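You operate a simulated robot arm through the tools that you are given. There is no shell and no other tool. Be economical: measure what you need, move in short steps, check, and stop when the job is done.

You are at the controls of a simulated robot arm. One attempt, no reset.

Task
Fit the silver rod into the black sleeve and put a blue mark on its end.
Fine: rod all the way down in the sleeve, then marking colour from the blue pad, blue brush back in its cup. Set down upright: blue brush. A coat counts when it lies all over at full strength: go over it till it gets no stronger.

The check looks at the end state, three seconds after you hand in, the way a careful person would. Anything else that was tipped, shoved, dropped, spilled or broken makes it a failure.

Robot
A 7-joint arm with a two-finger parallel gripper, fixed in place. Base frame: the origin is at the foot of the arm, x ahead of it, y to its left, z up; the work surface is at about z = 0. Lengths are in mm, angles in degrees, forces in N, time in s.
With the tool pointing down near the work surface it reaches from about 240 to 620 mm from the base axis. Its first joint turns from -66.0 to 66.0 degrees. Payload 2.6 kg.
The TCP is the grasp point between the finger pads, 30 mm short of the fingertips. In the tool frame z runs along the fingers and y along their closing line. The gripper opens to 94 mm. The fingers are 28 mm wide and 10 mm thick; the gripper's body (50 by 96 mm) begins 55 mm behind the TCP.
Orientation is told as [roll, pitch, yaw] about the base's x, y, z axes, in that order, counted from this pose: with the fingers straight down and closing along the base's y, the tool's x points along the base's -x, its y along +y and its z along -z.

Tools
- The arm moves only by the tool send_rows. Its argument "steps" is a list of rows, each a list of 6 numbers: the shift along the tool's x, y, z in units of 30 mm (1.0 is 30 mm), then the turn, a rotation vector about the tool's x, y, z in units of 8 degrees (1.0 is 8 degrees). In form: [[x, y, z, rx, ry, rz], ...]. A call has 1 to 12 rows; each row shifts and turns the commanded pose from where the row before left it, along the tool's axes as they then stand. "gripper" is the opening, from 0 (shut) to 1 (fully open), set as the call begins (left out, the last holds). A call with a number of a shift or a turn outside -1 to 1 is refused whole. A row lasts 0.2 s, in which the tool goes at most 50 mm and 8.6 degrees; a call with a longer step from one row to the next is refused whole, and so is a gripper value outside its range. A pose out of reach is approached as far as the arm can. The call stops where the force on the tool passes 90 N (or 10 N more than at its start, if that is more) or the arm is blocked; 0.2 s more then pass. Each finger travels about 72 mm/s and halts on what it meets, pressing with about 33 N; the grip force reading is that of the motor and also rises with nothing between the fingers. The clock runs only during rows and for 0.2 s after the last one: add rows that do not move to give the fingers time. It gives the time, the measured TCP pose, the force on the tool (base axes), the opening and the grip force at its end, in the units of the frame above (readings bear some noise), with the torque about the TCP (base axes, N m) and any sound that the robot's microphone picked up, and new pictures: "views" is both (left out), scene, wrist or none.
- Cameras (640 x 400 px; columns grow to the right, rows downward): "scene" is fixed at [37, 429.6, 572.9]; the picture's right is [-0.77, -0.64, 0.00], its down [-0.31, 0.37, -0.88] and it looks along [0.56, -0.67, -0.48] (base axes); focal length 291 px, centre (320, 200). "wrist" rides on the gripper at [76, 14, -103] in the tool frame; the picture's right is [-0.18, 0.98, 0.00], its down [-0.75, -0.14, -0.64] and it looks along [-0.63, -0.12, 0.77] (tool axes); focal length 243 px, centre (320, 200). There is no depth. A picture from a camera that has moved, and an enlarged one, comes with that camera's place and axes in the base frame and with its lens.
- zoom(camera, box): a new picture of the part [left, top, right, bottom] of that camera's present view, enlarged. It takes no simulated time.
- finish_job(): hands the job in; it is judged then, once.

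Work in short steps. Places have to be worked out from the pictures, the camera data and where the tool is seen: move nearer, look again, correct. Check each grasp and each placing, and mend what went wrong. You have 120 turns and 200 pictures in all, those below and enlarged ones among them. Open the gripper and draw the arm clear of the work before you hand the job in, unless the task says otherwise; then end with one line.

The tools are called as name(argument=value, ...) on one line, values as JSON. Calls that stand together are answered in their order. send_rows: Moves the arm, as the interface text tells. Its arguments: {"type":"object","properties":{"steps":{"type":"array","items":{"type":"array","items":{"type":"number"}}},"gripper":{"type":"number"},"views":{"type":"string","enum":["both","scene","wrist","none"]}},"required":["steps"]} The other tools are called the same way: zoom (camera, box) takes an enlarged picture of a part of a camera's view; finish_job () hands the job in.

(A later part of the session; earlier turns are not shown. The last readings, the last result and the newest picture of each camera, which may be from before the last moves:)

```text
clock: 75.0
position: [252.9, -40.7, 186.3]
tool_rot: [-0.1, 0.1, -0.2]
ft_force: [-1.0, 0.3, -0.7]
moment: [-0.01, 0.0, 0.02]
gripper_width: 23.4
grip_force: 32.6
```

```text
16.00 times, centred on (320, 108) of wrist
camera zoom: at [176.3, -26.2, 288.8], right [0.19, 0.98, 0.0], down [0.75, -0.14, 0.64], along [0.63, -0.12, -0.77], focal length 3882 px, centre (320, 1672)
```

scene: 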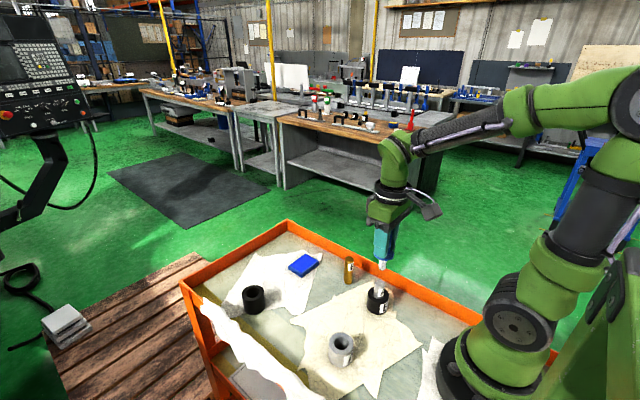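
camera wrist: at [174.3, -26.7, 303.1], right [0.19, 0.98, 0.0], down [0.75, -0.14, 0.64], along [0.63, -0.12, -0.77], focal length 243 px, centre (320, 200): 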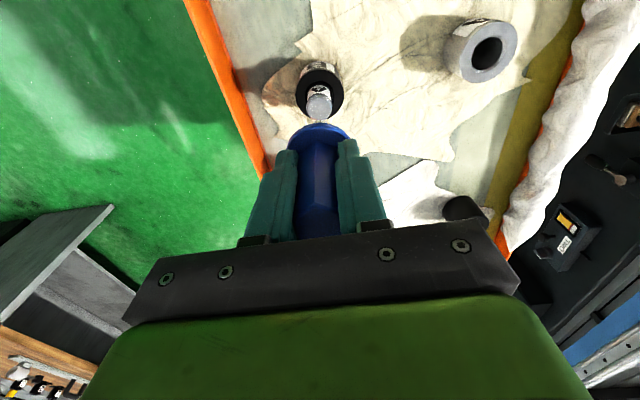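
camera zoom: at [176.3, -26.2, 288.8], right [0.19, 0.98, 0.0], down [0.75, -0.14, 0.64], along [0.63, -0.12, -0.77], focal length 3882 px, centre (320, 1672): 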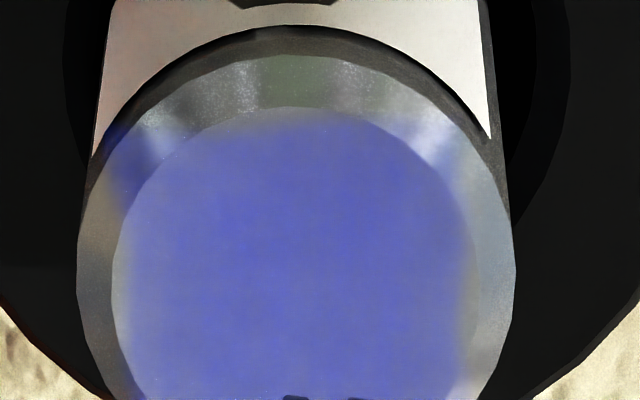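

Clearly stronger, so it's not yet saturated. Continue with more circles (7 mm and 4 mm).

send_rows(steps=[[0, 0, 0.8, 0, 0, 0], [0.24, 0, 0.195, 0, 0, 0]], views="none")

send_rows(steps=[[-0.032, 0.12, 0, 0, 0, 0], [-0.088, 0.088, 0, 0, 0, 0], [-0.12, 0.032, 0, 0, 0, 0], [-0.12, -0.032, 0, 0, 0, 0], [-0.088, -0.088, 0, 0, 0, 0], [-0.032, -0.12, 0, 0, 0, 0], [0.032, -0.12, 0, 0, 0, 0], [0.088, -0.088, 0, 0, 0, 0], [0.12, -0.032, 0, 0, 0, 0], [0.12, 0.032, 0, 0, 0, 0], [0.088, 0.088, 0, 0, 0, 0], [0.032, 0.12, 0, 0, 0, 0]], views="none")

send_rows(steps=[[-0.032, 0.12, 0, 0, 0, 0], [-0.088, 0.088, 0, 0, 0, 0], [-0.12, 0.032, 0, 0, 0, 0], [-0.12, -0.032, 0, 0, 0, 0], [-0.088, -0.088, 0, 0, 0, 0], [-0.032, -0.12, 0, 0, 0, 0], [0.032, -0.12, 0, 0, 0, 0], [0.088, -0.088, 0, 0, 0, 0], [0.12, -0.032, 0, 0, 0, 0], [0.12, 0.032, 0, 0, 0, 0], [0.088, 0.088, 0, 0, 0, 0], [0.032, 0.12, 0, 0, 0, 0]], views="none")

send_rows(steps=[[0, 0, -0.2, 0, 0, 0], [-0.24, 0, -0.795, 0, 0, 0], [0, 0, 0, 0, 0, 0]], views="none")

zoom(camera="scene", box=[361, 255, 409, 295])

zoom(camera="wrist", box=[304, 96, 336, 120])

```text
clock: 75.6
position: [243.8, -42.4, 155.8]
tool_rot: [-0.1, 0.0, -0.2]
ft_force: [-0.4, -0.2, -0.3]
moment: [-0.01, -0.03, -0.01]
gripper_width: 23.5
grip_force: 33.0
```

```text
clock: 78.2
position: [247.7, -42.1, 157.4]
tool_rot: [-0.1, -0.4, -0.3]
ft_force: [6.2, 1.0, 33.4]
moment: [0.19, -0.59, 0.0]
gripper_width: 23.6
grip_force: 33.3
```

```text
clock: 80.8
position: [246.0, -43.7, 158.1]
tool_rot: [-0.1, -0.5, -0.3]
ft_force: [5.5, 1.7, 33.3]
moment: [0.2, -0.56, -0.02]
gripper_width: 23.2
grip_force: 33.0
```

```text
clock: 81.6
position: [250.0, -43.2, 185.9]
tool_rot: [-0.1, 0.1, -0.1]
ft_force: [0.4, -0.3, -0.7]
moment: [0.01, 0.0, -0.01]
gripper_width: 23.4
grip_force: 32.7
```

```text
10.00 times, centred on (385, 275) of scene
camera zoom: at [37.0, 429.6, 572.9], right [-0.77, -0.64, 0.0], down [-0.31, 0.37, -0.88], along [0.56, -0.67, -0.48], focal length 2911 px, centre (-330, -550)
```

zoom: 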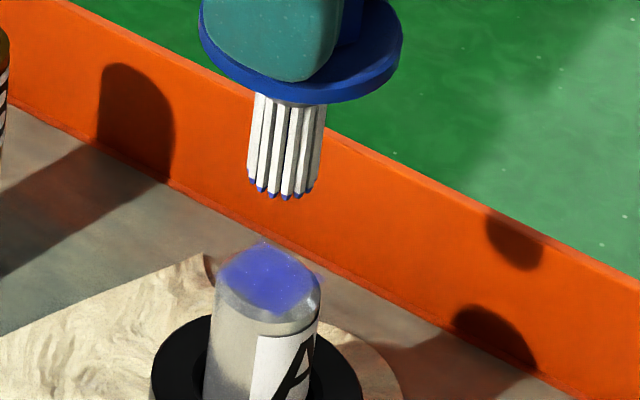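

```text
16.00 times, centred on (320, 108) of wrist
camera zoom: at [175.0, -27.9, 289.4], right [0.19, 0.98, 0.0], down [0.75, -0.14, 0.64], along [0.63, -0.12, -0.77], focal length 3882 px, centre (320, 1672)
```

zoom: 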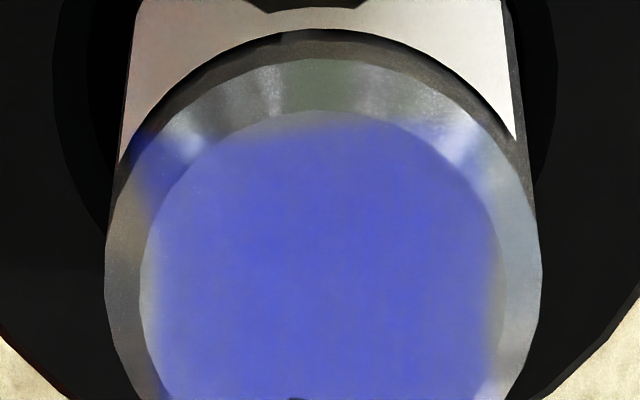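

Still getting stronger. More strokes – longer ones across in both directions, a touch lighter.

send_rows(steps=[[0, 0, 0.8, 0, 0, 0], [0.2, 0, 0.19, 0, 0, 0], [-0.4, 0, 0, 0, 0, 0], [0.4, 0.08, 0, 0, 0, 0], [-0.4, 0, 0, 0, 0, 0], [0.4, 0.08, 0, 0, 0, 0], [-0.4, -0.08, 0, 0, 0, 0], [0.4, -0.16, 0, 0, 0, 0], [-0.4, 0, 0, 0, 0, 0], [0.4, -0.08, 0, 0, 0, 0], [-0.4, 0, 0, 0, 0, 0], [0.2, 0.16, 0, 0, 0, 0]], views="none")

send_rows(steps=[[0, 0.2, 0, 0, 0, 0], [0, -0.4, 0, 0, 0, 0], [0.08, 0.4, 0, 0, 0, 0], [0, -0.4, 0, 0, 0, 0], [0.08, 0.4, 0, 0, 0, 0], [-0.08, -0.4, 0, 0, 0, 0], [-0.16, 0.4, 0, 0, 0, 0], [0, -0.4, 0, 0, 0, 0], [-0.08, 0.4, 0, 0, 0, 0], [0, -0.4, 0, 0, 0, 0], [0.16, 0.2, 0, 0, 0, 0]], views="none")

send_rows(steps=[[0, 0, -0.2, 0, 0, 0], [0, 0, -0.79, 0, 0, 0], [0, 0, 0, 0, 0, 0]], views="none")

zoom(camera="scene", box=[361, 255, 409, 295])

zoom(camera="wrist", box=[304, 96, 336, 120])

```text
clock: 84.2
position: [252.1, -42.6, 156.1]
tool_rot: [-0.1, 0.0, -0.2]
ft_force: [2.3, 1.4, 9.1]
moment: [0.07, -0.19, -0.05]
gripper_width: 23.5
grip_force: 33.3
```

```text
clock: 86.6
position: [253.3, -41.7, 155.5]
tool_rot: [-0.1, -0.2, -0.1]
ft_force: [-0.1, -2.8, 15.2]
moment: [-0.29, -0.01, 0.0]
gripper_width: 23.7
grip_force: 32.8
```

```text
clock: 87.4
position: [250.9, -41.2, 185.8]
tool_rot: [0.0, 0.1, -0.1]
ft_force: [-0.4, -0.6, -0.6]
moment: [0.0, -0.01, -0.01]
gripper_width: 23.0
grip_force: 32.8
```

```text
10.00 times, centred on (385, 275) of scene
camera zoom: at [37.0, 429.6, 572.9], right [-0.77, -0.64, 0.0], down [-0.31, 0.37, -0.88], along [0.56, -0.67, -0.48], focal length 2911 px, centre (-330, -550)
```

zoom: 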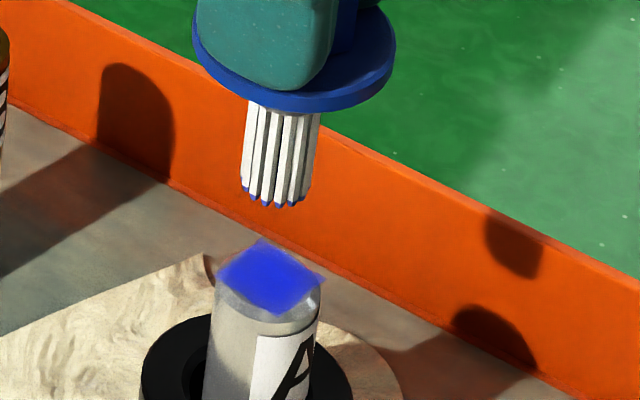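

```text
16.00 times, centred on (320, 108) of wrist
camera zoom: at [175.2, -25.9, 288.0], right [0.19, 0.98, 0.0], down [0.75, -0.14, 0.64], along [0.63, -0.12, -0.77], focal length 3882 px, centre (320, 1672)
```

zoom: 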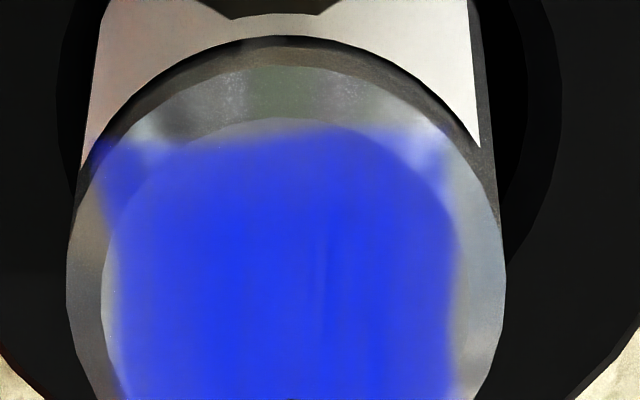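

Long strokes are far more effective: strong blue now over the marking area. Repeat once to confirm saturation.

send_rows(steps=[[0, 0, 0.8, 0, 0, 0], [0.2, 0, 0.19, 0, 0, 0], [-0.4, 0, 0, 0, 0, 0], [0.4, 0.08, 0, 0, 0, 0], [-0.4, 0, 0, 0, 0, 0], [0.4, 0.08, 0, 0, 0, 0], [-0.4, -0.08, 0, 0, 0, 0], [0.4, -0.16, 0, 0, 0, 0], [-0.4, 0, 0, 0, 0, 0], [0.4, -0.08, 0, 0, 0, 0], [-0.4, 0, 0, 0, 0, 0], [0.2, 0.16, 0, 0, 0, 0]], views="none")

send_rows(steps=[[0, 0.2, 0, 0, 0, 0], [0, -0.4, 0, 0, 0, 0], [0.08, 0.4, 0, 0, 0, 0], [0, -0.4, 0, 0, 0, 0], [0.08, 0.4, 0, 0, 0, 0], [-0.08, -0.4, 0, 0, 0, 0], [-0.16, 0.4, 0, 0, 0, 0], [0, -0.4, 0, 0, 0, 0], [-0.08, 0.4, 0, 0, 0, 0], [0, -0.4, 0, 0, 0, 0], [0.16, 0.2, 0, 0, 0, 0]], views="none")

send_rows(steps=[[0, 0, -0.2, 0, 0, 0], [0, 0, -0.79, 0, 0, 0], [0, 0, 0, 0, 0, 0]], views="none")

zoom(camera="scene", box=[361, 255, 409, 295])

zoom(camera="wrist", box=[304, 96, 336, 120])

```text
clock: 90.0
position: [254.1, -41.3, 156.7]
tool_rot: [-0.1, 0.0, -0.2]
ft_force: [-6.0, -1.7, 40.8]
moment: [-0.25, 0.73, -0.04]
gripper_width: 23.2
grip_force: 33.2
```

```text
clock: 92.4
position: [251.4, -42.2, 155.3]
tool_rot: [-0.1, 0.0, -0.1]
ft_force: [0.4, -2.6, 11.5]
moment: [-0.29, -0.07, 0.01]
gripper_width: 23.2
grip_force: 33.3
```

```text
clock: 93.2
position: [252.9, -41.5, 186.0]
tool_rot: [0.0, -0.1, 0.0]
ft_force: [0.7, 0.7, 0.0]
moment: [-0.02, 0.0, 0.02]
gripper_width: 23.5
grip_force: 32.9
```

```text
10.00 times, centred on (385, 275) of scene
camera zoom: at [37.0, 429.6, 572.9], right [-0.77, -0.64, 0.0], down [-0.31, 0.37, -0.88], along [0.56, -0.67, -0.48], focal length 2911 px, centre (-330, -550)
```

zoom: 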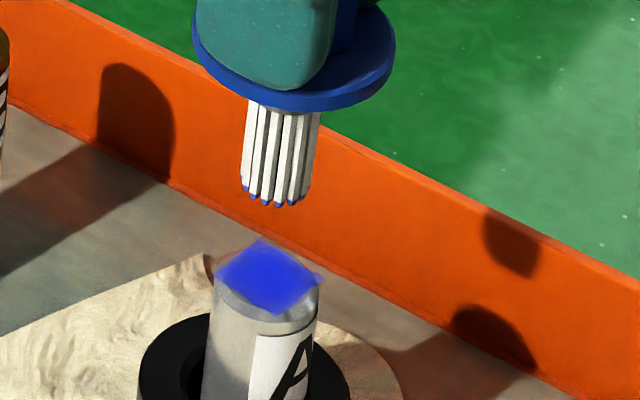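

```text
16.00 times, centred on (320, 108) of wrist
camera zoom: at [175.7, -26.6, 287.4], right [0.19, 0.98, 0.0], down [0.75, -0.14, 0.64], along [0.63, -0.12, -0.77], focal length 3882 px, centre (320, 1672)
```

zoom: 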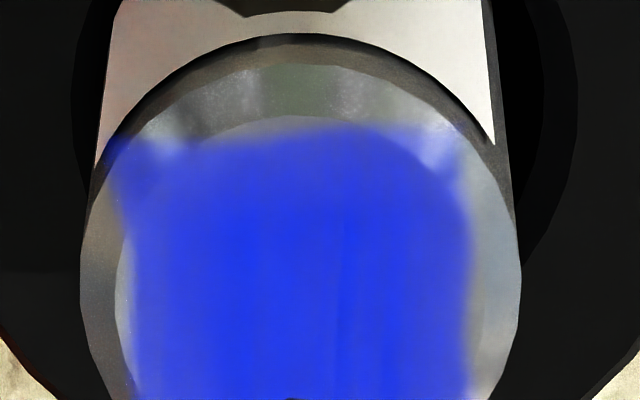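

Centre saturated; rim strips still paler. Reload once more, then work the edges.

send_rows(steps=[[0, 0, -0.6, 0, 0, 0], [-0.98, 0.05, 0, 0, 0, 0], [-0.98, 0.05, 0, 0, 0, 0], [-0.98, 0.05, 0, 0, 0, 0], [-0.98, 0.05, 0, 0, 0, 0], [-0.98, 0.05, 0, 0, 0, 0], [-0.98, 0.05, 0, 0, 0, 0], [-0.98, 0.05, 0, 0, 0, 0], [-0.98, 0.03, 0, 0, 0, 0], [0, 0, 0.9, 0, 0, 0], [0, 0, 0.9, 0, 0, 0], [0, 0, 0.9, 0, 0, 0]], views="none")

send_rows(steps=[[0, 0, 0.7, 0, 0, 0], [0, 0, 0.2, 0, 0, 0], [0, 0, 0.1, 0, 0, 0], [0, 0, 0, 0, 0, 0]], views="none")

send_rows(steps=[[0, 0, 0.05, 0, 0, 0]], views="none")

```text
clock: 95.8
position: [486.9, -31.5, 125.0]
tool_rot: [0.1, -0.1, -0.1]
ft_force: [-0.2, 0.1, -0.9]
moment: [-0.01, -0.01, 0.01]
gripper_width: 23.4
grip_force: 33.4
```

```text
clock: 96.8
position: [487.7, -30.9, 93.3]
tool_rot: [-0.1, -0.1, -0.3]
ft_force: [0.0, -0.4, -1.0]
moment: [-0.02, 0.0, -0.01]
gripper_width: 23.4
grip_force: 32.6
```

```text
clock: 97.2
position: [487.6, -29.5, 93.2]
tool_rot: [-0.1, 0.1, -0.2]
ft_force: [-1.7, -0.5, 3.5]
moment: [0.0, 0.1, -0.02]
gripper_width: 23.4
grip_force: 32.7
```

Touching the pad. Press slightly and rub gently ±2 mm to load, then lift.

send_rows(steps=[[0, 0, 0.02, 0, 0, 0], [0, 0, 0, 0, 0, 0], [0.06, 0, 0, 0, 0, 0], [-0.12, 0, 0, 0, 0, 0], [0.06, 0, 0, 0, 0, 0], [0, 0, 0, 0, 0, 0], [0, 0, 0, 0, 0, 0], [0, 0, 0, 0, 0, 0]], views="none")

send_rows(steps=[[0, 0, -0.47, 0, 0, 0], [0, 0, -0.9, 0, 0, 0], [0, 0, -0.9, 0, 0, 0], [0, 0, -0.9, 0, 0, 0], [0, 0, 0, 0, 0, 0]], views="scene")

```text
clock: 99.0
position: [486.8, -32.2, 92.9]
tool_rot: [0.0, -0.2, -0.2]
ft_force: [5.9, 3.9, 17.0]
moment: [0.29, -0.37, 0.03]
gripper_width: 23.4
grip_force: 32.8
```

```text
clock: 100.2
position: [483.9, -30.8, 187.9]
tool_rot: [0.0, 0.0, -0.2]
ft_force: [-0.8, -0.6, -1.6]
moment: [-0.01, -0.02, -0.01]
gripper_width: 23.5
grip_force: 32.8
```

scene: 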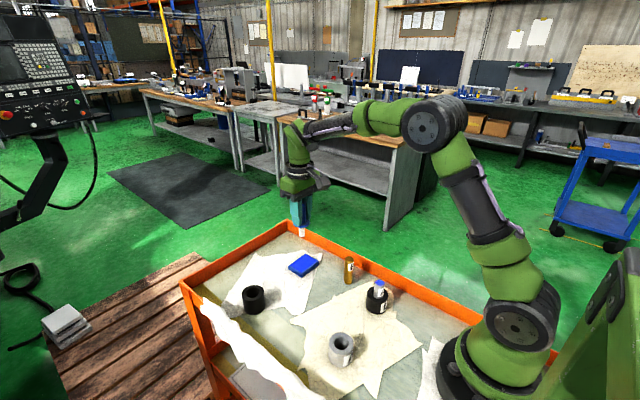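

Pad unmoved. Return to the rod and stroke along the ±y edges.

send_rows(steps=[[0.98, -0.05, 0, 0, 0, 0], [0.98, -0.05, 0, 0, 0, 0], [0.98, -0.05, 0, 0, 0, 0], [0.98, -0.05, 0, 0, 0, 0], [0.98, -0.05, 0, 0, 0, 0], [0.98, -0.05, 0, 0, 0, 0], [0.98, -0.05, 0, 0, 0, 0], [0.98, -0.03, 0, 0, 0, 0], [0, 0, 0.8, 0, 0, 0], [0, 0, 0, 0, 0, 0]], views="none")

send_rows(steps=[[0.2, 0.2, 0.19, 0, 0, 0], [-0.4, 0, 0, 0, 0, 0], [0.4, 0, 0, 0, 0, 0], [-0.4, 0, 0, 0, 0, 0], [0.4, 0, 0, 0, 0, 0], [-0.2, -0.2, 0, 0, 0, 0], [0.2, -0.2, 0, 0, 0, 0], [-0.4, 0, 0, 0, 0, 0], [0.4, 0, 0, 0, 0, 0], [-0.4, 0, 0, 0, 0, 0], [0.4, 0, 0, 0, 0, 0], [-0.2, 0.2, 0, 0, 0, 0]], views="none")

send_rows(steps=[[0.22, 0.2, 0, 0, 0, 0], [0, -0.4, 0, 0, 0, 0], [0, 0.4, 0, 0, 0, 0], [0, -0.4, 0, 0, 0, 0], [0, 0.4, 0, 0, 0, 0], [-0.22, -0.2, 0, 0, 0, 0], [-0.2, 0.2, 0, 0, 0, 0], [0, -0.4, 0, 0, 0, 0], [0, 0.4, 0, 0, 0, 0], [0, -0.4, 0, 0, 0, 0], [0, 0.4, 0, 0, 0, 0], [0.2, -0.2, 0, 0, 0, 0]], views="none")

send_rows(steps=[[0, 0, -0.2, 0, 0, 0], [0, 0, -0.79, 0, 0, 0], [0, 0, 0, 0, 0, 0]], views="none")

zoom(camera="scene", box=[361, 255, 409, 295])

zoom(camera="wrist", box=[304, 96, 336, 120])

```text
clock: 102.4
position: [251.5, -41.8, 161.6]
tool_rot: [-0.1, 0.1, -0.2]
ft_force: [0.5, 0.5, -0.5]
moment: [-0.02, -0.05, 0.03]
gripper_width: 23.3
grip_force: 32.3
```

```text
clock: 105.0
position: [252.6, -41.0, 157.4]
tool_rot: [0.0, 0.1, -0.2]
ft_force: [-5.1, 4.2, 34.1]
moment: [0.29, 0.37, -0.02]
gripper_width: 23.3
grip_force: 33.1
```

```text
clock: 107.6
position: [254.3, -42.2, 155.3]
tool_rot: [0.1, -0.3, -0.2]
ft_force: [-5.4, 7.2, 55.8]
moment: [0.59, 0.63, -0.01]
gripper_width: 23.3
grip_force: 32.7
```

```text
clock: 108.4
position: [251.3, -41.9, 184.9]
tool_rot: [-0.1, 0.0, -0.1]
ft_force: [0.5, -0.6, -0.7]
moment: [0.0, -0.01, 0.01]
gripper_width: 23.5
grip_force: 33.4
```

```text
10.00 times, centred on (385, 275) of scene
camera zoom: at [37.0, 429.6, 572.9], right [-0.77, -0.64, 0.0], down [-0.31, 0.37, -0.88], along [0.56, -0.67, -0.48], focal length 2911 px, centre (-330, -550)
```

zoom: 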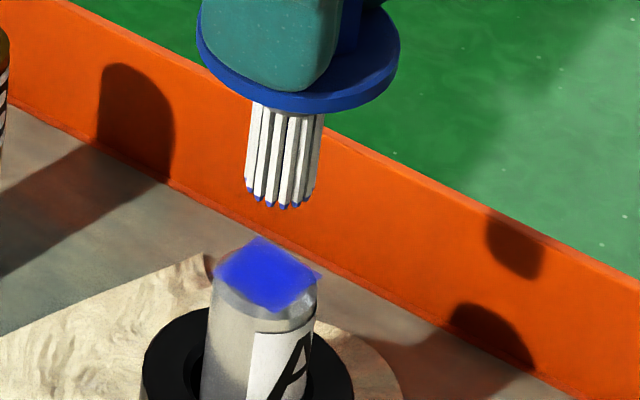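

```text
16.00 times, centred on (320, 108) of wrist
camera zoom: at [174.7, -26.9, 287.4], right [0.19, 0.98, 0.0], down [0.75, -0.14, 0.64], along [0.63, -0.12, -0.77], focal length 3882 px, centre (320, 1672)
```

zoom: 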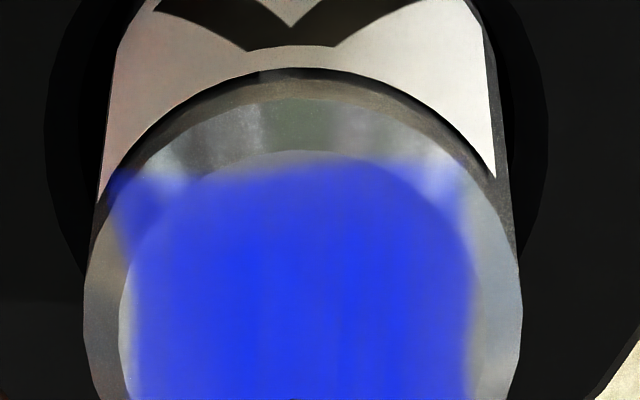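

Mark looks nearly full. Move aside by +60 mm in y to see the whole end unobstructed.

send_rows(steps=[[-0.3, 0.9, -0.2, 0, 0, 0], [-0.3, 0.9, 0, 0, 0, 0], [0, 0, 0, 0, 0, 0]], views="wrist")

```text
clock: 109.2
position: [268.3, 11.8, 192.8]
tool_rot: [0.0, 0.0, -0.1]
ft_force: [0.6, 0.0, -1.8]
moment: [0.01, 0.01, -0.03]
gripper_width: 23.4
grip_force: 33.6
camera wrist: at [191.8, 26.7, 295.8], right [0.19, 0.98, 0.0], down [0.75, -0.14, 0.64], along [0.63, -0.12, -0.77], focal length 243 px, centre (320, 200)
```

wrist: 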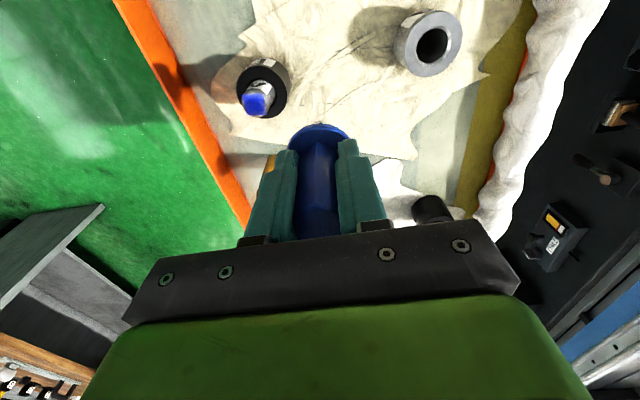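

zoom(camera="wrist", box=[241, 88, 273, 118])

zoom(camera="scene", box=[353, 270, 409, 320])

```text
13.33 times, centred on (257, 103) of wrist
camera zoom: at [191.8, 26.7, 295.8], right [0.19, 0.98, 0.0], down [0.75, -0.14, 0.64], along [0.63, -0.12, -0.77], focal length 3235 px, centre (1160, 1493)
```

zoom: 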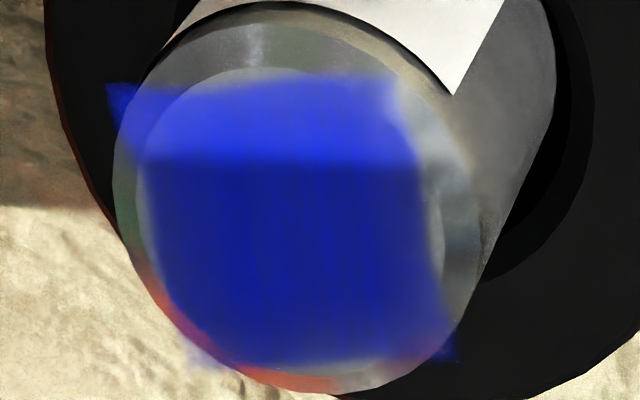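

```text
8.00 times, centred on (381, 295) of scene
camera zoom: at [37.0, 429.6, 572.9], right [-0.77, -0.64, 0.0], down [-0.31, 0.37, -0.88], along [0.56, -0.67, -0.48], focal length 2329 px, centre (-168, -560)
```

zoom: 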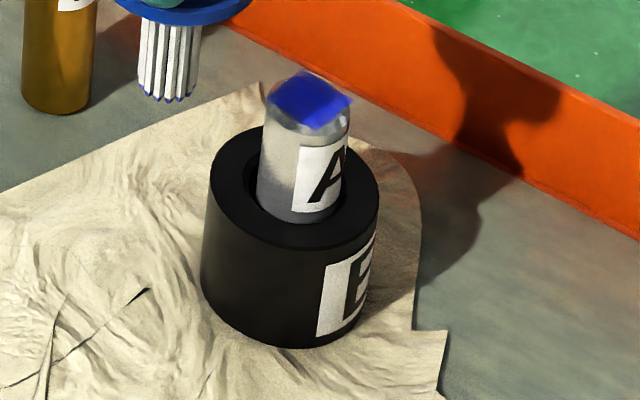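

Coat is full except paler toward the +x edge, especially the (+x,−y) corner. Go back and stroke there.

send_rows(steps=[[0.3, -0.9, 0, 0, 0, 0], [0.3, -0.9, 0, 0, 0, 0], [0, 0, 0.5, 0, 0, 0], [0, 0, 0.5, 0, 0, 0], [0, 0, 0, 0, 0, 0]], views="none")

send_rows(steps=[[-0.24, 0.2, 0.19, 0, 0, 0], [0, -0.44, 0, 0, 0, 0], [0, 0.44, 0, 0, 0, 0], [0, -0.44, 0, 0, 0, 0], [0.2, 0, 0, 0, 0, 0], [-0.22, 0, 0, 0, 0, 0], [0.2, 0, 0, 0, 0, 0], [-0.22, 0, 0, 0, 0, 0], [0, 0.44, 0, 0, 0, 0], [0.24, 0, 0, 0, 0, 0], [-0.24, 0, 0, 0, 0, 0], [0.28, -0.2, 0, 0, 0, 0]], views="none")

send_rows(steps=[[0.2, 0.2, 0, 0, 0, 0], [-0.4, -0.4, 0, 0, 0, 0], [0.4, 0.4, 0, 0, 0, 0], [-0.4, -0.4, 0, 0, 0, 0], [0.2, 0.2, 0, 0, 0, 0], [0.2, -0.2, 0, 0, 0, 0], [-0.4, 0.4, 0, 0, 0, 0], [0.4, -0.4, 0, 0, 0, 0], [-0.4, 0.4, 0, 0, 0, 0], [0.2, -0.2, 0, 0, 0, 0]], views="none")

send_rows(steps=[[0, 0, -0.2, 0, 0, 0], [0, 0, -0.79, 0, 0, 0], [-0.3, 0.9, -0.2, 0, 0, 0], [-0.3, 0.9, 0, 0, 0, 0], [0, 0, 0, 0, 0, 0]], views="none")

zoom(camera="wrist", box=[241, 88, 273, 118])

zoom(camera="scene", box=[353, 270, 409, 320])

```text
clock: 110.4
position: [249.6, -43.4, 160.2]
tool_rot: [0.1, 0.0, -0.2]
ft_force: [-0.7, -0.6, -0.2]
moment: [0.02, 0.0, -0.01]
gripper_width: 23.8
grip_force: 32.7
```

```text
clock: 113.0
position: [253.7, -40.7, 156.8]
tool_rot: [0.0, -0.2, -0.1]
ft_force: [5.5, -0.1, 20.7]
moment: [-0.05, -0.5, -0.02]
gripper_width: 23.1
grip_force: 32.4
```

```text
clock: 115.2
position: [251.1, -40.6, 156.3]
tool_rot: [0.0, 0.1, -0.2]
ft_force: [1.7, 0.5, 6.0]
moment: [0.08, -0.14, 0.0]
gripper_width: 23.3
grip_force: 33.0
```

```text
clock: 116.4
position: [272.3, 9.9, 194.6]
tool_rot: [0.0, 0.0, 0.0]
ft_force: [0.2, 0.4, -1.5]
moment: [0.0, -0.02, 0.01]
gripper_width: 23.5
grip_force: 32.9
```

```text
13.33 times, centred on (257, 103) of wrist
camera zoom: at [196.1, 25.9, 297.1], right [0.19, 0.98, 0.0], down [0.75, -0.14, 0.64], along [0.63, -0.12, -0.77], focal length 3235 px, centre (1160, 1493)
```

zoom: 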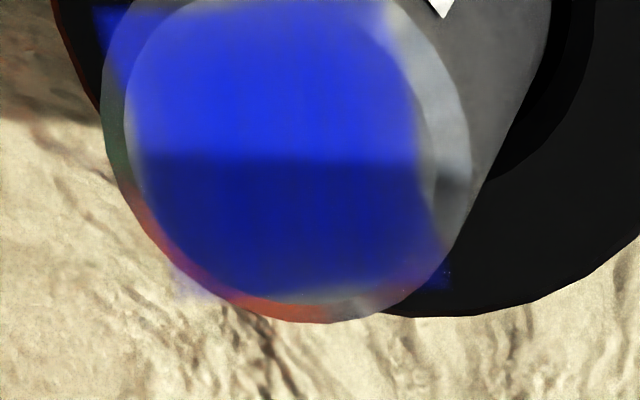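

```text
8.00 times, centred on (381, 295) of scene
camera zoom: at [37.0, 429.6, 572.9], right [-0.77, -0.64, 0.0], down [-0.31, 0.37, -0.88], along [0.56, -0.67, -0.48], focal length 2329 px, centre (-168, -560)
```

zoom: 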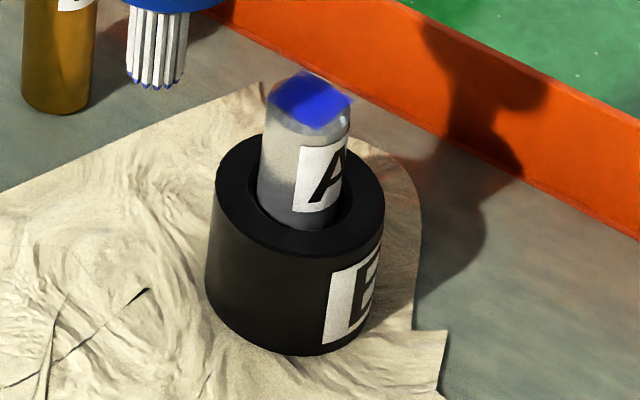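

Only the (+x,−y) corner and +x border remain paler. One more pass biased there.

send_rows(steps=[[0.3, -0.9, 0, 0, 0, 0], [0.3, -0.9, 0, 0, 0, 0], [0, 0, 0.5, 0, 0, 0], [0, 0, 0.5, 0, 0, 0], [0, 0, 0, 0, 0, 0]], views="none")

send_rows(steps=[[-0.2, -0.1, 0.19, 0, 0, 0], [-0.15, -0.15, 0, 0, 0, 0], [0.3, 0, 0, 0, 0, 0], [-0.3, 0, 0, 0, 0, 0], [0, 0.35, 0, 0, 0, 0], [0, -0.35, 0, 0, 0, 0], [0.3, 0.3, 0, 0, 0, 0], [-0.3, -0.3, 0, 0, 0, 0], [0, 0.4, 0, 0, 0, 0], [0, -0.4, 0, 0, 0, 0], [0.3, 0, 0, 0, 0, 0], [-0.3, 0, 0, 0, 0, 0]], views="none")

send_rows(steps=[[0.3, 0.3, 0, 0, 0, 0], [-0.3, -0.3, 0, 0, 0, 0], [0, 0.5, 0, 0, 0, 0], [0, -0.5, 0, 0, 0, 0], [0, 0.5, 0, 0, 0, 0], [0, -0.5, 0, 0, 0, 0], [0.3, 0, 0, 0, 0, 0], [-0.3, 0.1, 0, 0, 0, 0], [0.3, 0, 0, 0, 0, 0], [0.05, 0.15, 0, 0, 0, 0]], views="none")

send_rows(steps=[[0, 0, -0.2, 0, 0, 0], [0, 0, -0.79, 0, 0, 0], [-0.4, 0.9, -0.2, 0, 0, 0], [-0.3, 0.9, 0, 0, 0, 0], [0, 0, 0, 0, 0, 0]], views="none")

zoom(camera="wrist", box=[237, 80, 277, 118])

zoom(camera="scene", box=[353, 270, 409, 320])

```text
clock: 117.6
position: [251.6, -42.2, 163.4]
tool_rot: [0.0, -0.1, -0.2]
ft_force: [0.5, 0.3, -0.1]
moment: [0.02, 0.02, -0.01]
gripper_width: 23.4
grip_force: 33.3
```

```text
clock: 120.2
position: [262.6, -50.7, 156.1]
tool_rot: [0.0, -0.1, -0.3]
ft_force: [-0.6, -0.2, -1.2]
moment: [0.01, 0.01, 0.01]
gripper_width: 23.3
grip_force: 33.1
```

```text
clock: 122.4
position: [252.8, -42.5, 156.9]
tool_rot: [-0.2, -0.4, -0.3]
ft_force: [4.3, -0.1, 30.8]
moment: [-0.14, -0.43, 0.03]
gripper_width: 23.7
grip_force: 33.5
```

```text
clock: 123.6
position: [272.8, 12.5, 191.8]
tool_rot: [-0.1, 0.1, -0.2]
ft_force: [-0.2, -0.3, -0.8]
moment: [0.03, 0.0, -0.04]
gripper_width: 23.5
grip_force: 33.3
```

```text
10.53 times, centred on (257, 99) of wrist
camera zoom: at [195.9, 27.9, 294.0], right [0.19, 0.98, 0.0], down [0.75, -0.14, 0.64], along [0.63, -0.12, -0.77], focal length 2554 px, centre (983, 1263)
```

zoom: 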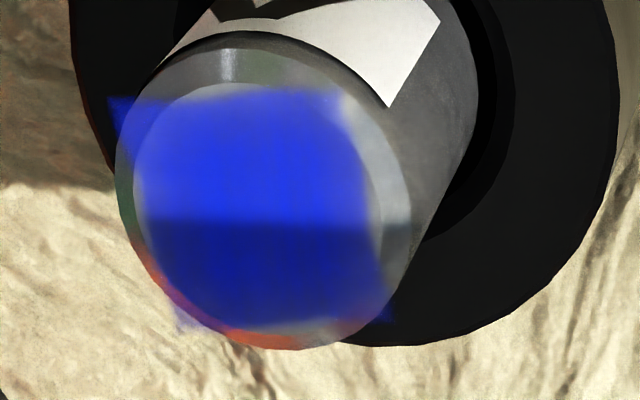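

```text
8.00 times, centred on (381, 295) of scene
camera zoom: at [37.0, 429.6, 572.9], right [-0.77, -0.64, 0.0], down [-0.31, 0.37, -0.88], along [0.56, -0.67, -0.48], focal length 2329 px, centre (-168, -560)
```

zoom: 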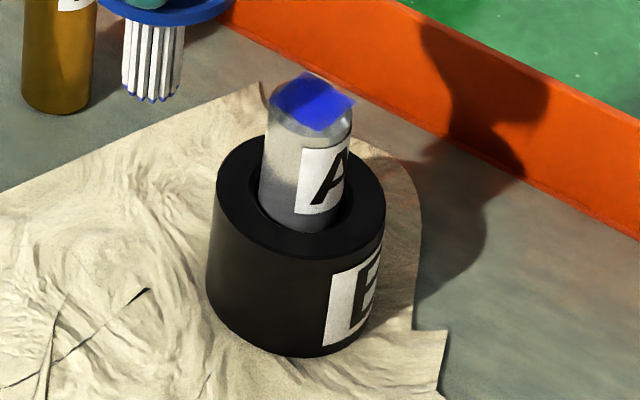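

Slight improvement; the brush is paling, so reload once more for a final pass.

send_rows(steps=[[0, 0, -0.4, 0, 0, 0], [-0.95, -0.2, 0, 0, 0, 0], [-0.95, -0.2, 0, 0, 0, 0], [-0.95, -0.2, 0, 0, 0, 0], [-0.95, -0.2, 0, 0, 0, 0], [-0.95, -0.2, 0, 0, 0, 0], [-0.95, -0.2, 0, 0, 0, 0], [-0.95, -0.2, 0, 0, 0, 0], [-0.49, -0.02, 0, 0, 0, 0], [0, 0, 0.9, 0, 0, 0], [0, 0, 0.9, 0, 0, 0], [0, 0, 0.9, 0, 0, 0]], views="none")

send_rows(steps=[[0, 0, 0.7, 0, 0, 0], [0, 0, 0.2, 0, 0, 0], [0, 0, 0.1, 0, 0, 0], [0, 0, 0.03, 0, 0, 0], [0, 0, 0, 0, 0, 0]], views="none")

send_rows(steps=[[0, 0, 0.04, 0, 0, 0]], views="none")

```text
clock: 126.2
position: [489.1, -30.8, 122.7]
tool_rot: [0.0, 0.0, -0.2]
ft_force: [-0.4, 0.2, -1.0]
moment: [-0.01, -0.02, 0.0]
gripper_width: 23.4
grip_force: 33.1
```

```text
clock: 127.4
position: [488.2, -31.4, 91.8]
tool_rot: [0.0, -0.1, -0.2]
ft_force: [0.7, -0.8, 2.6]
moment: [-0.03, -0.07, -0.04]
gripper_width: 23.4
grip_force: 32.9
```

```text
clock: 127.8
position: [486.7, -31.7, 91.2]
tool_rot: [0.0, -0.1, -0.2]
ft_force: [-2.1, -1.3, 13.1]
moment: [-0.07, 0.19, -0.01]
gripper_width: 23.6
grip_force: 32.9
```

Good pad contact (13 N). Rub gently, lift, and return over the rod.

send_rows(steps=[[0, 0, 0, 0, 0, 0], [0.06, 0, 0, 0, 0, 0], [-0.12, 0, 0, 0, 0, 0], [0.12, 0, 0, 0, 0, 0], [-0.06, 0, 0, 0, 0, 0], [0, 0, 0, 0, 0, 0], [0, 0, 0, 0, 0, 0], [0, 0, -0.47, 0, 0, 0], [0, 0, -0.9, 0, 0, 0], [0, 0, -0.9, 0, 0, 0], [0, 0, -0.9, 0, 0, 0]], views="none")

send_rows(steps=[[0.98, -0.05, 0, 0, 0, 0], [0.98, -0.05, 0, 0, 0, 0], [0.98, -0.05, 0, 0, 0, 0], [0.98, -0.05, 0, 0, 0, 0], [0.98, -0.05, 0, 0, 0, 0], [0.98, -0.05, 0, 0, 0, 0], [0.98, -0.05, 0, 0, 0, 0], [0.98, -0.03, 0, 0, 0, 0], [0, 0, 0.8, 0, 0, 0], [0, 0, 0, 0, 0, 0]], views="none")

zoom(camera="scene", box=[361, 255, 409, 295])

```text
clock: 130.2
position: [487.4, -31.9, 185.5]
tool_rot: [0.0, 0.0, -0.2]
ft_force: [0.1, -0.4, -0.5]
moment: [0.01, 0.0, 0.0]
gripper_width: 23.7
grip_force: 32.6
```

```text
clock: 132.4
position: [250.5, -40.9, 160.8]
tool_rot: [0.0, 0.0, -0.2]
ft_force: [-0.2, -0.1, -1.0]
moment: [-0.04, 0.0, -0.01]
gripper_width: 23.6
grip_force: 33.2
```

```text
10.00 times, centred on (385, 275) of scene
camera zoom: at [37.0, 429.6, 572.9], right [-0.77, -0.64, 0.0], down [-0.31, 0.37, -0.88], along [0.56, -0.67, -0.48], focal length 2911 px, centre (-330, -550)
```

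zoom: 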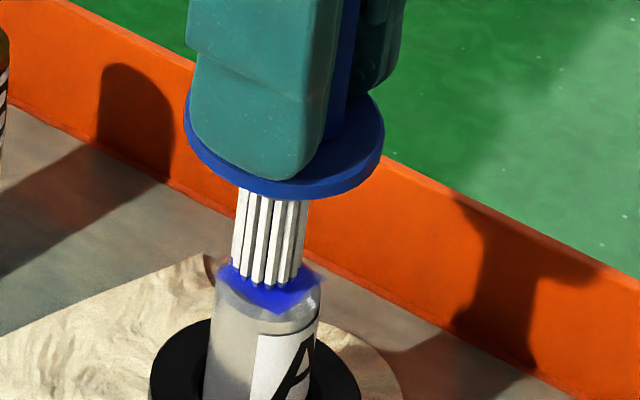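

Lower and stroke with bias to +x/−y, moderate offsets so contact is kept, then overall crosses.

send_rows(steps=[[0, 0, 0.2, 0, 0, 0], [-0.2, -0.2, 0.01, 0, 0, 0], [0.3, 0, 0, 0, 0, 0], [-0.35, 0, 0, 0, 0, 0], [0, 0.4, 0, 0, 0, 0], [0, -0.4, 0, 0, 0, 0], [0.3, 0.3, 0, 0, 0, 0], [-0.3, -0.3, 0, 0, 0, 0], [0, 0.45, 0, 0, 0, 0], [0, -0.45, 0, 0, 0, 0], [0.3, 0, 0, 0, 0, 0], [-0.3, 0, 0, 0, 0, 0]], views="none")

send_rows(steps=[[0.4, 0.4, 0, 0, 0, 0], [-0.4, -0.4, 0, 0, 0, 0], [0, 0.4, 0, 0, 0, 0], [0.45, 0, -0.005, 0, 0, 0], [-0.45, 0, 0, 0, 0, 0], [0.45, 0, 0, 0, 0, 0], [0, -0.4, 0, 0, 0, 0], [-0.45, 0, 0, 0, 0, 0], [0, 0.4, 0, 0, 0, 0], [0.45, -0.4, 0, 0, 0, 0], [0, 0.4, 0, 0, 0, 0], [-0.2, -0.2, 0, 0, 0, 0]], views="none")

send_rows(steps=[[0, 0, -0.2, 0, 0, 0], [0, 0, -0.8, 0, 0, 0], [-0.4, 0.9, -0.2, 0, 0, 0], [-0.3, 0.9, 0, 0, 0, 0], [0, 0, 0, 0, 0, 0]], views="none")

zoom(camera="wrist", box=[237, 80, 277, 118])

zoom(camera="scene", box=[353, 270, 409, 320])

```text
clock: 135.0
position: [259.8, -48.5, 155.5]
tool_rot: [0.0, -0.1, -0.2]
ft_force: [-3.0, 2.7, 39.3]
moment: [0.27, 0.44, 0.02]
gripper_width: 23.6
grip_force: 32.8
```

```text
clock: 137.6
position: [253.4, -42.8, 155.1]
tool_rot: [-0.1, -0.3, -0.3]
ft_force: [3.7, -5.0, 30.8]
moment: [-0.53, -0.31, 0.04]
gripper_width: 23.5
grip_force: 32.7
```

```text
clock: 138.8
position: [273.6, 13.4, 189.4]
tool_rot: [0.0, 0.0, -0.1]
ft_force: [-0.2, -0.5, -0.7]
moment: [0.03, -0.03, 0.0]
gripper_width: 23.8
grip_force: 33.1
```

```text
10.53 times, centred on (257, 99) of wrist
camera zoom: at [196.5, 29.1, 292.8], right [0.19, 0.98, 0.0], down [0.75, -0.14, 0.64], along [0.63, -0.12, -0.77], focal length 2554 px, centre (983, 1263)
```

zoom: 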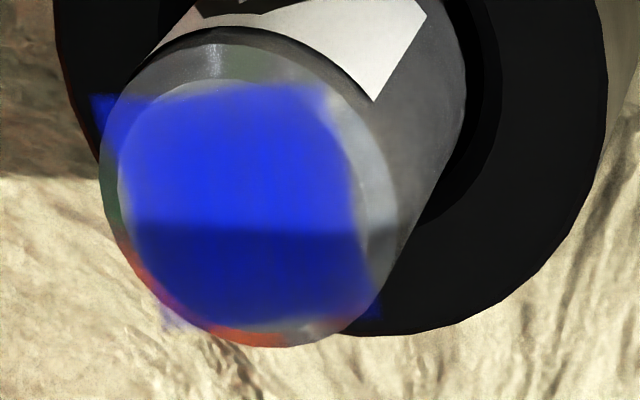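

```text
8.00 times, centred on (381, 295) of scene
camera zoom: at [37.0, 429.6, 572.9], right [-0.77, -0.64, 0.0], down [-0.31, 0.37, -0.88], along [0.56, -0.67, -0.48], focal length 2329 px, centre (-168, -560)
```

zoom: 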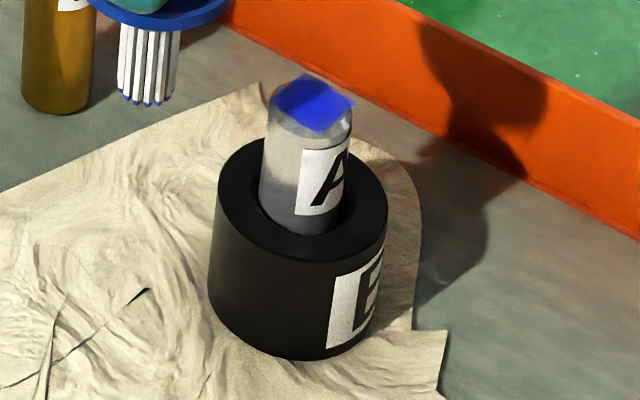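

Nearly complete. One last pass over the whole face with +x corners emphasised to verify it no longer changes.

send_rows(steps=[[0.4, -0.9, 0.2, 0, 0, 0], [0.3, -0.9, 0, 0, 0, 0], [0, 0, 0.79, 0, 0, 0], [0, 0, 0.2, 0, 0, 0], [-0.22, 0.25, 0.01, 0, 0, 0], [0, -0.5, 0, 0, 0, 0], [0, 0.5, 0, 0, 0, 0], [0.3, -0.2, 0, 0, 0, 0], [-0.3, 0.2, 0, 0, 0, 0], [0, -0.5, 0, 0, 0, 0], [0, 0.5, 0, 0, 0, 0], [0, -0.5, 0, 0, 0, 0]], views="none")

send_rows(steps=[[0.4, 0, 0, 0, 0, 0], [-0.45, 0, 0, 0, 0, 0], [0.05, 0.15, 0, 0, 0, 0], [0.4, 0, 0, 0, 0, 0], [-0.4, 0.1, 0, 0, 0, 0], [0.4, 0, 0, 0, 0, 0], [-0.4, 0.15, 0, 0, 0, 0], [0.4, 0, 0, 0, 0, 0], [-0.18, -0.15, 0, 0, 0, 0]], views="none")

send_rows(steps=[[0, 0, -0.2, 0, 0, 0], [0, 0, -0.8, 0, 0, 0], [-0.4, 0.9, -0.2, 0, 0, 0], [-0.3, 0.9, 0, 0, 0, 0], [0, 0, 0, 0, 0, 0]], views="none")

zoom(camera="wrist", box=[237, 80, 277, 118])

zoom(camera="scene", box=[353, 270, 409, 320])

```text
clock: 141.4
position: [258.5, -49.1, 157.1]
tool_rot: [0.1, -0.4, -0.2]
ft_force: [-3.2, 4.9, 45.7]
moment: [0.5, 0.51, -0.01]
gripper_width: 23.3
grip_force: 33.2
```

```text
clock: 143.4
position: [250.3, -40.6, 156.4]
tool_rot: [0.0, 0.1, -0.2]
ft_force: [0.7, -1.0, 11.2]
moment: [-0.14, -0.06, -0.01]
gripper_width: 23.5
grip_force: 33.4
```

```text
clock: 144.6
position: [272.7, 13.2, 195.4]
tool_rot: [0.1, 0.0, -0.1]
ft_force: [-0.6, 0.1, -0.8]
moment: [0.0, 0.01, 0.01]
gripper_width: 23.3
grip_force: 33.1
```

```text
10.53 times, centred on (257, 99) of wrist
camera zoom: at [196.3, 27.9, 296.2], right [0.19, 0.98, 0.0], down [0.75, -0.14, 0.64], along [0.63, -0.12, -0.77], focal length 2554 px, centre (983, 1263)
```

zoom: 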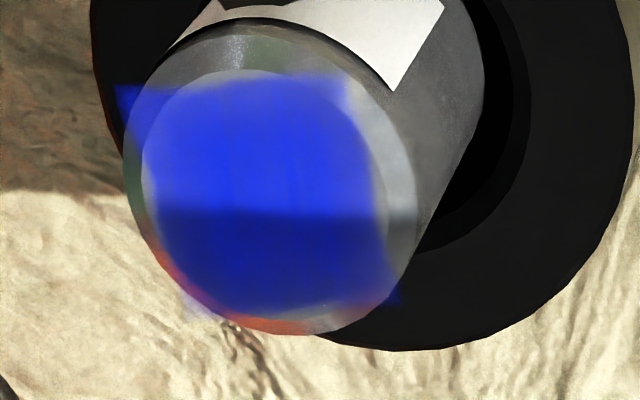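

```text
8.00 times, centred on (381, 295) of scene
camera zoom: at [37.0, 429.6, 572.9], right [-0.77, -0.64, 0.0], down [-0.31, 0.37, -0.88], along [0.56, -0.67, -0.48], focal length 2329 px, centre (-168, -560)
```

zoom: 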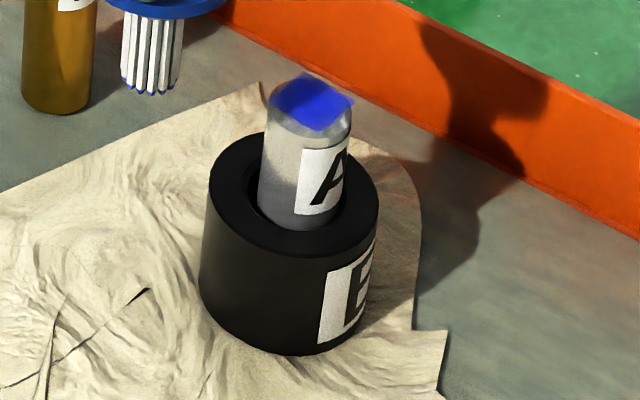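

No further change: coat is saturated. Now carry the brush back over its cup at (481,149).

send_rows(steps=[[0, 0, -0.5, 0, 0, 0], [-0.87, 0.57, 0, 0, 0, 0], [-0.87, 0.57, 0, 0, 0, 0], [-0.87, 0.57, 0, 0, 0, 0], [-0.87, 0.57, 0, 0, 0, 0], [-0.87, 0.57, 0, 0, 0, 0], [-0.87, 0.57, 0, 0, 0, 0], [-0.87, 0.57, 0, 0, 0, 0], [-0.88, 0.57, 0, 0, 0, 0], [0, 0, 0.7, 0, 0, 0], [0, 0, 0.6, 0, 0, 0], [0, 0, 0, 0, 0, 0]])

zoom(camera="scene", box=[210, 235, 300, 325])

zoom(camera="wrist", box=[260, 50, 388, 150])

```text
clock: 147.2
position: [484.2, 147.0, 168.3]
tool_rot: [0.0, 0.1, -0.2]
ft_force: [0.5, 0.6, -0.9]
moment: [0.01, -0.02, -0.03]
gripper_width: 23.4
grip_force: 33.6
camera wrist: at [407.7, 162.4, 271.0], right [0.19, 0.98, 0.0], down [0.75, -0.14, 0.64], along [0.63, -0.12, -0.77], focal length 243 px, centre (320, 200)
```

scene: 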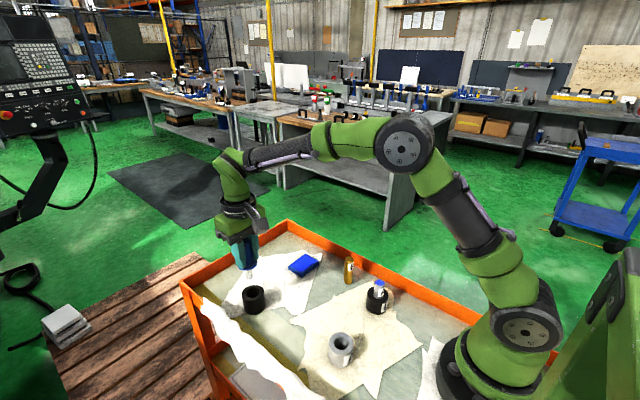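
wrist: 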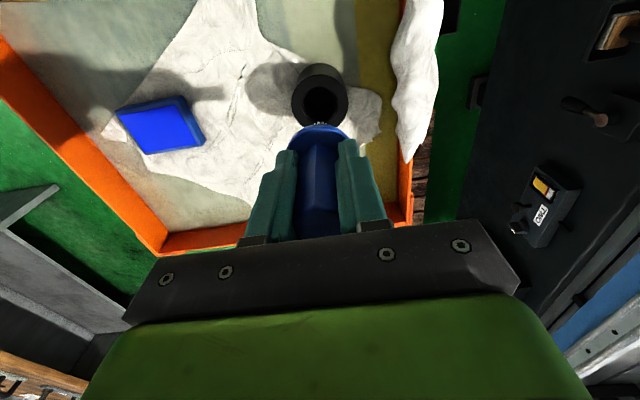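

```text
4.44 times, centred on (255, 280) of scene
camera zoom: at [37.0, 429.6, 572.9], right [-0.77, -0.64, 0.0], down [-0.31, 0.37, -0.88], along [0.56, -0.67, -0.48], focal length 1294 px, centre (609, -156)
```

zoom: 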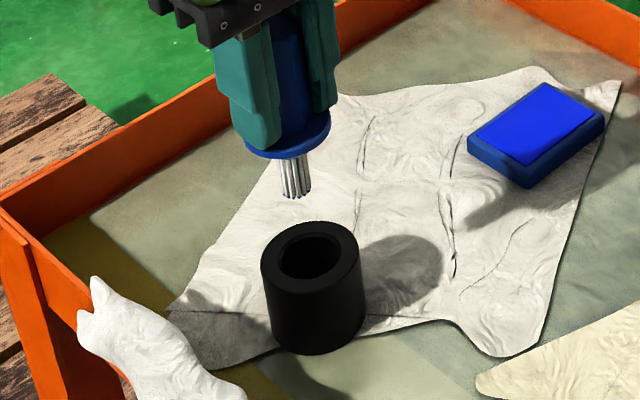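

```text
4.00 times, centred on (324, 100) of wrist
camera zoom: at [407.7, 162.4, 271.0], right [0.19, 0.98, 0.0], down [0.75, -0.14, 0.64], along [0.63, -0.12, -0.77], focal length 970 px, centre (304, 600)
```

zoom: 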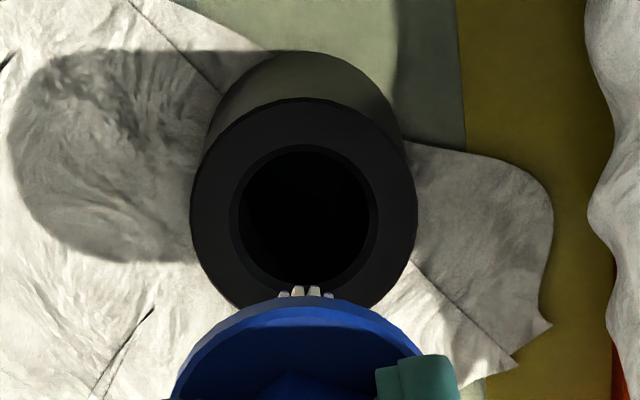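

Roughly aligned. Small shift (-1.5,-1) and lower to just above the cup for a closer check.

send_rows(steps=[[0.05, -0.03, 0.6, 0, 0, 0], [0, 0, 0.65, 0, 0, 0], [0, 0, 0, 0, 0, 0]], views="none")

zoom(camera="scene", box=[220, 260, 290, 325])

zoom(camera="wrist", box=[260, 50, 388, 150])

```text
clock: 148.0
position: [483.8, 146.6, 129.3]
tool_rot: [0.0, 0.0, -0.1]
ft_force: [0.1, 0.2, -1.4]
moment: [0.02, 0.03, 0.0]
gripper_width: 23.5
grip_force: 32.7
```

```text
6.15 times, centred on (255, 292) of scene
camera zoom: at [37.0, 429.6, 572.9], right [-0.77, -0.64, 0.0], down [-0.31, 0.37, -0.88], along [0.56, -0.67, -0.48], focal length 1792 px, centre (720, -369)
```

zoom: 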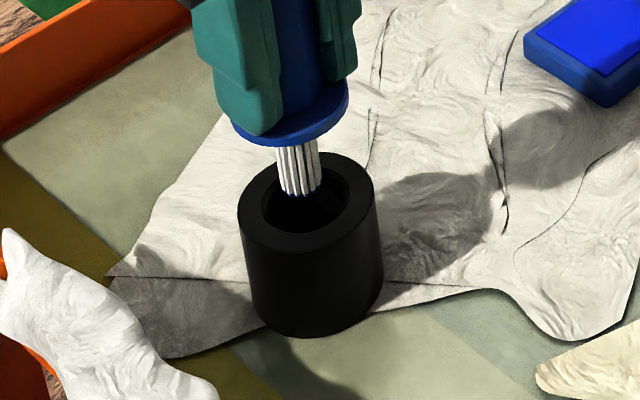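

```text
4.00 times, centred on (324, 100) of wrist
camera zoom: at [406.5, 161.8, 232.5], right [0.19, 0.98, 0.0], down [0.75, -0.14, 0.64], along [0.63, -0.12, -0.77], focal length 970 px, centre (304, 600)
```

zoom: 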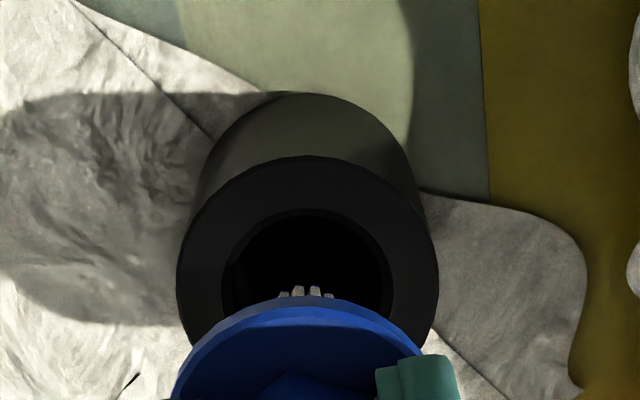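

Bristles are well inside the cup mouth. Lower in steps and watch force.

send_rows(steps=[[0, 0, 0.4, 0, 0, 0], [0, 0, 0.4, 0, 0, 0], [0, 0, 0.3, 0, 0, 0]], views="none")

zoom(camera="scene", box=[220, 260, 290, 325])

```text
clock: 148.8
position: [482.8, 146.7, 95.4]
tool_rot: [0.0, -0.1, -0.1]
ft_force: [-0.1, 0.0, -0.3]
moment: [-0.02, 0.02, -0.03]
gripper_width: 23.3
grip_force: 33.1
```

```text
6.15 times, centred on (255, 292) of scene
camera zoom: at [37.0, 429.6, 572.9], right [-0.77, -0.64, 0.0], down [-0.31, 0.37, -0.88], along [0.56, -0.67, -0.48], focal length 1792 px, centre (720, -369)
```

zoom: 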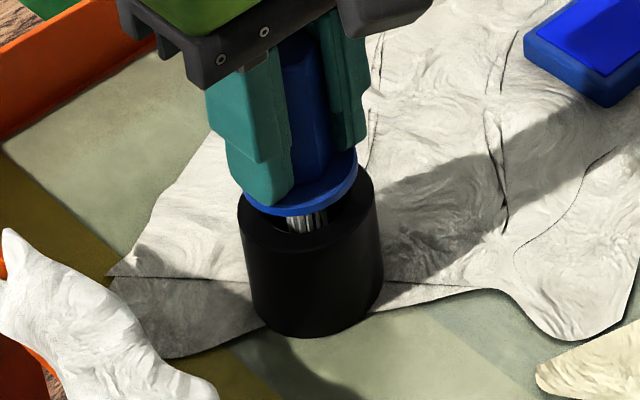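

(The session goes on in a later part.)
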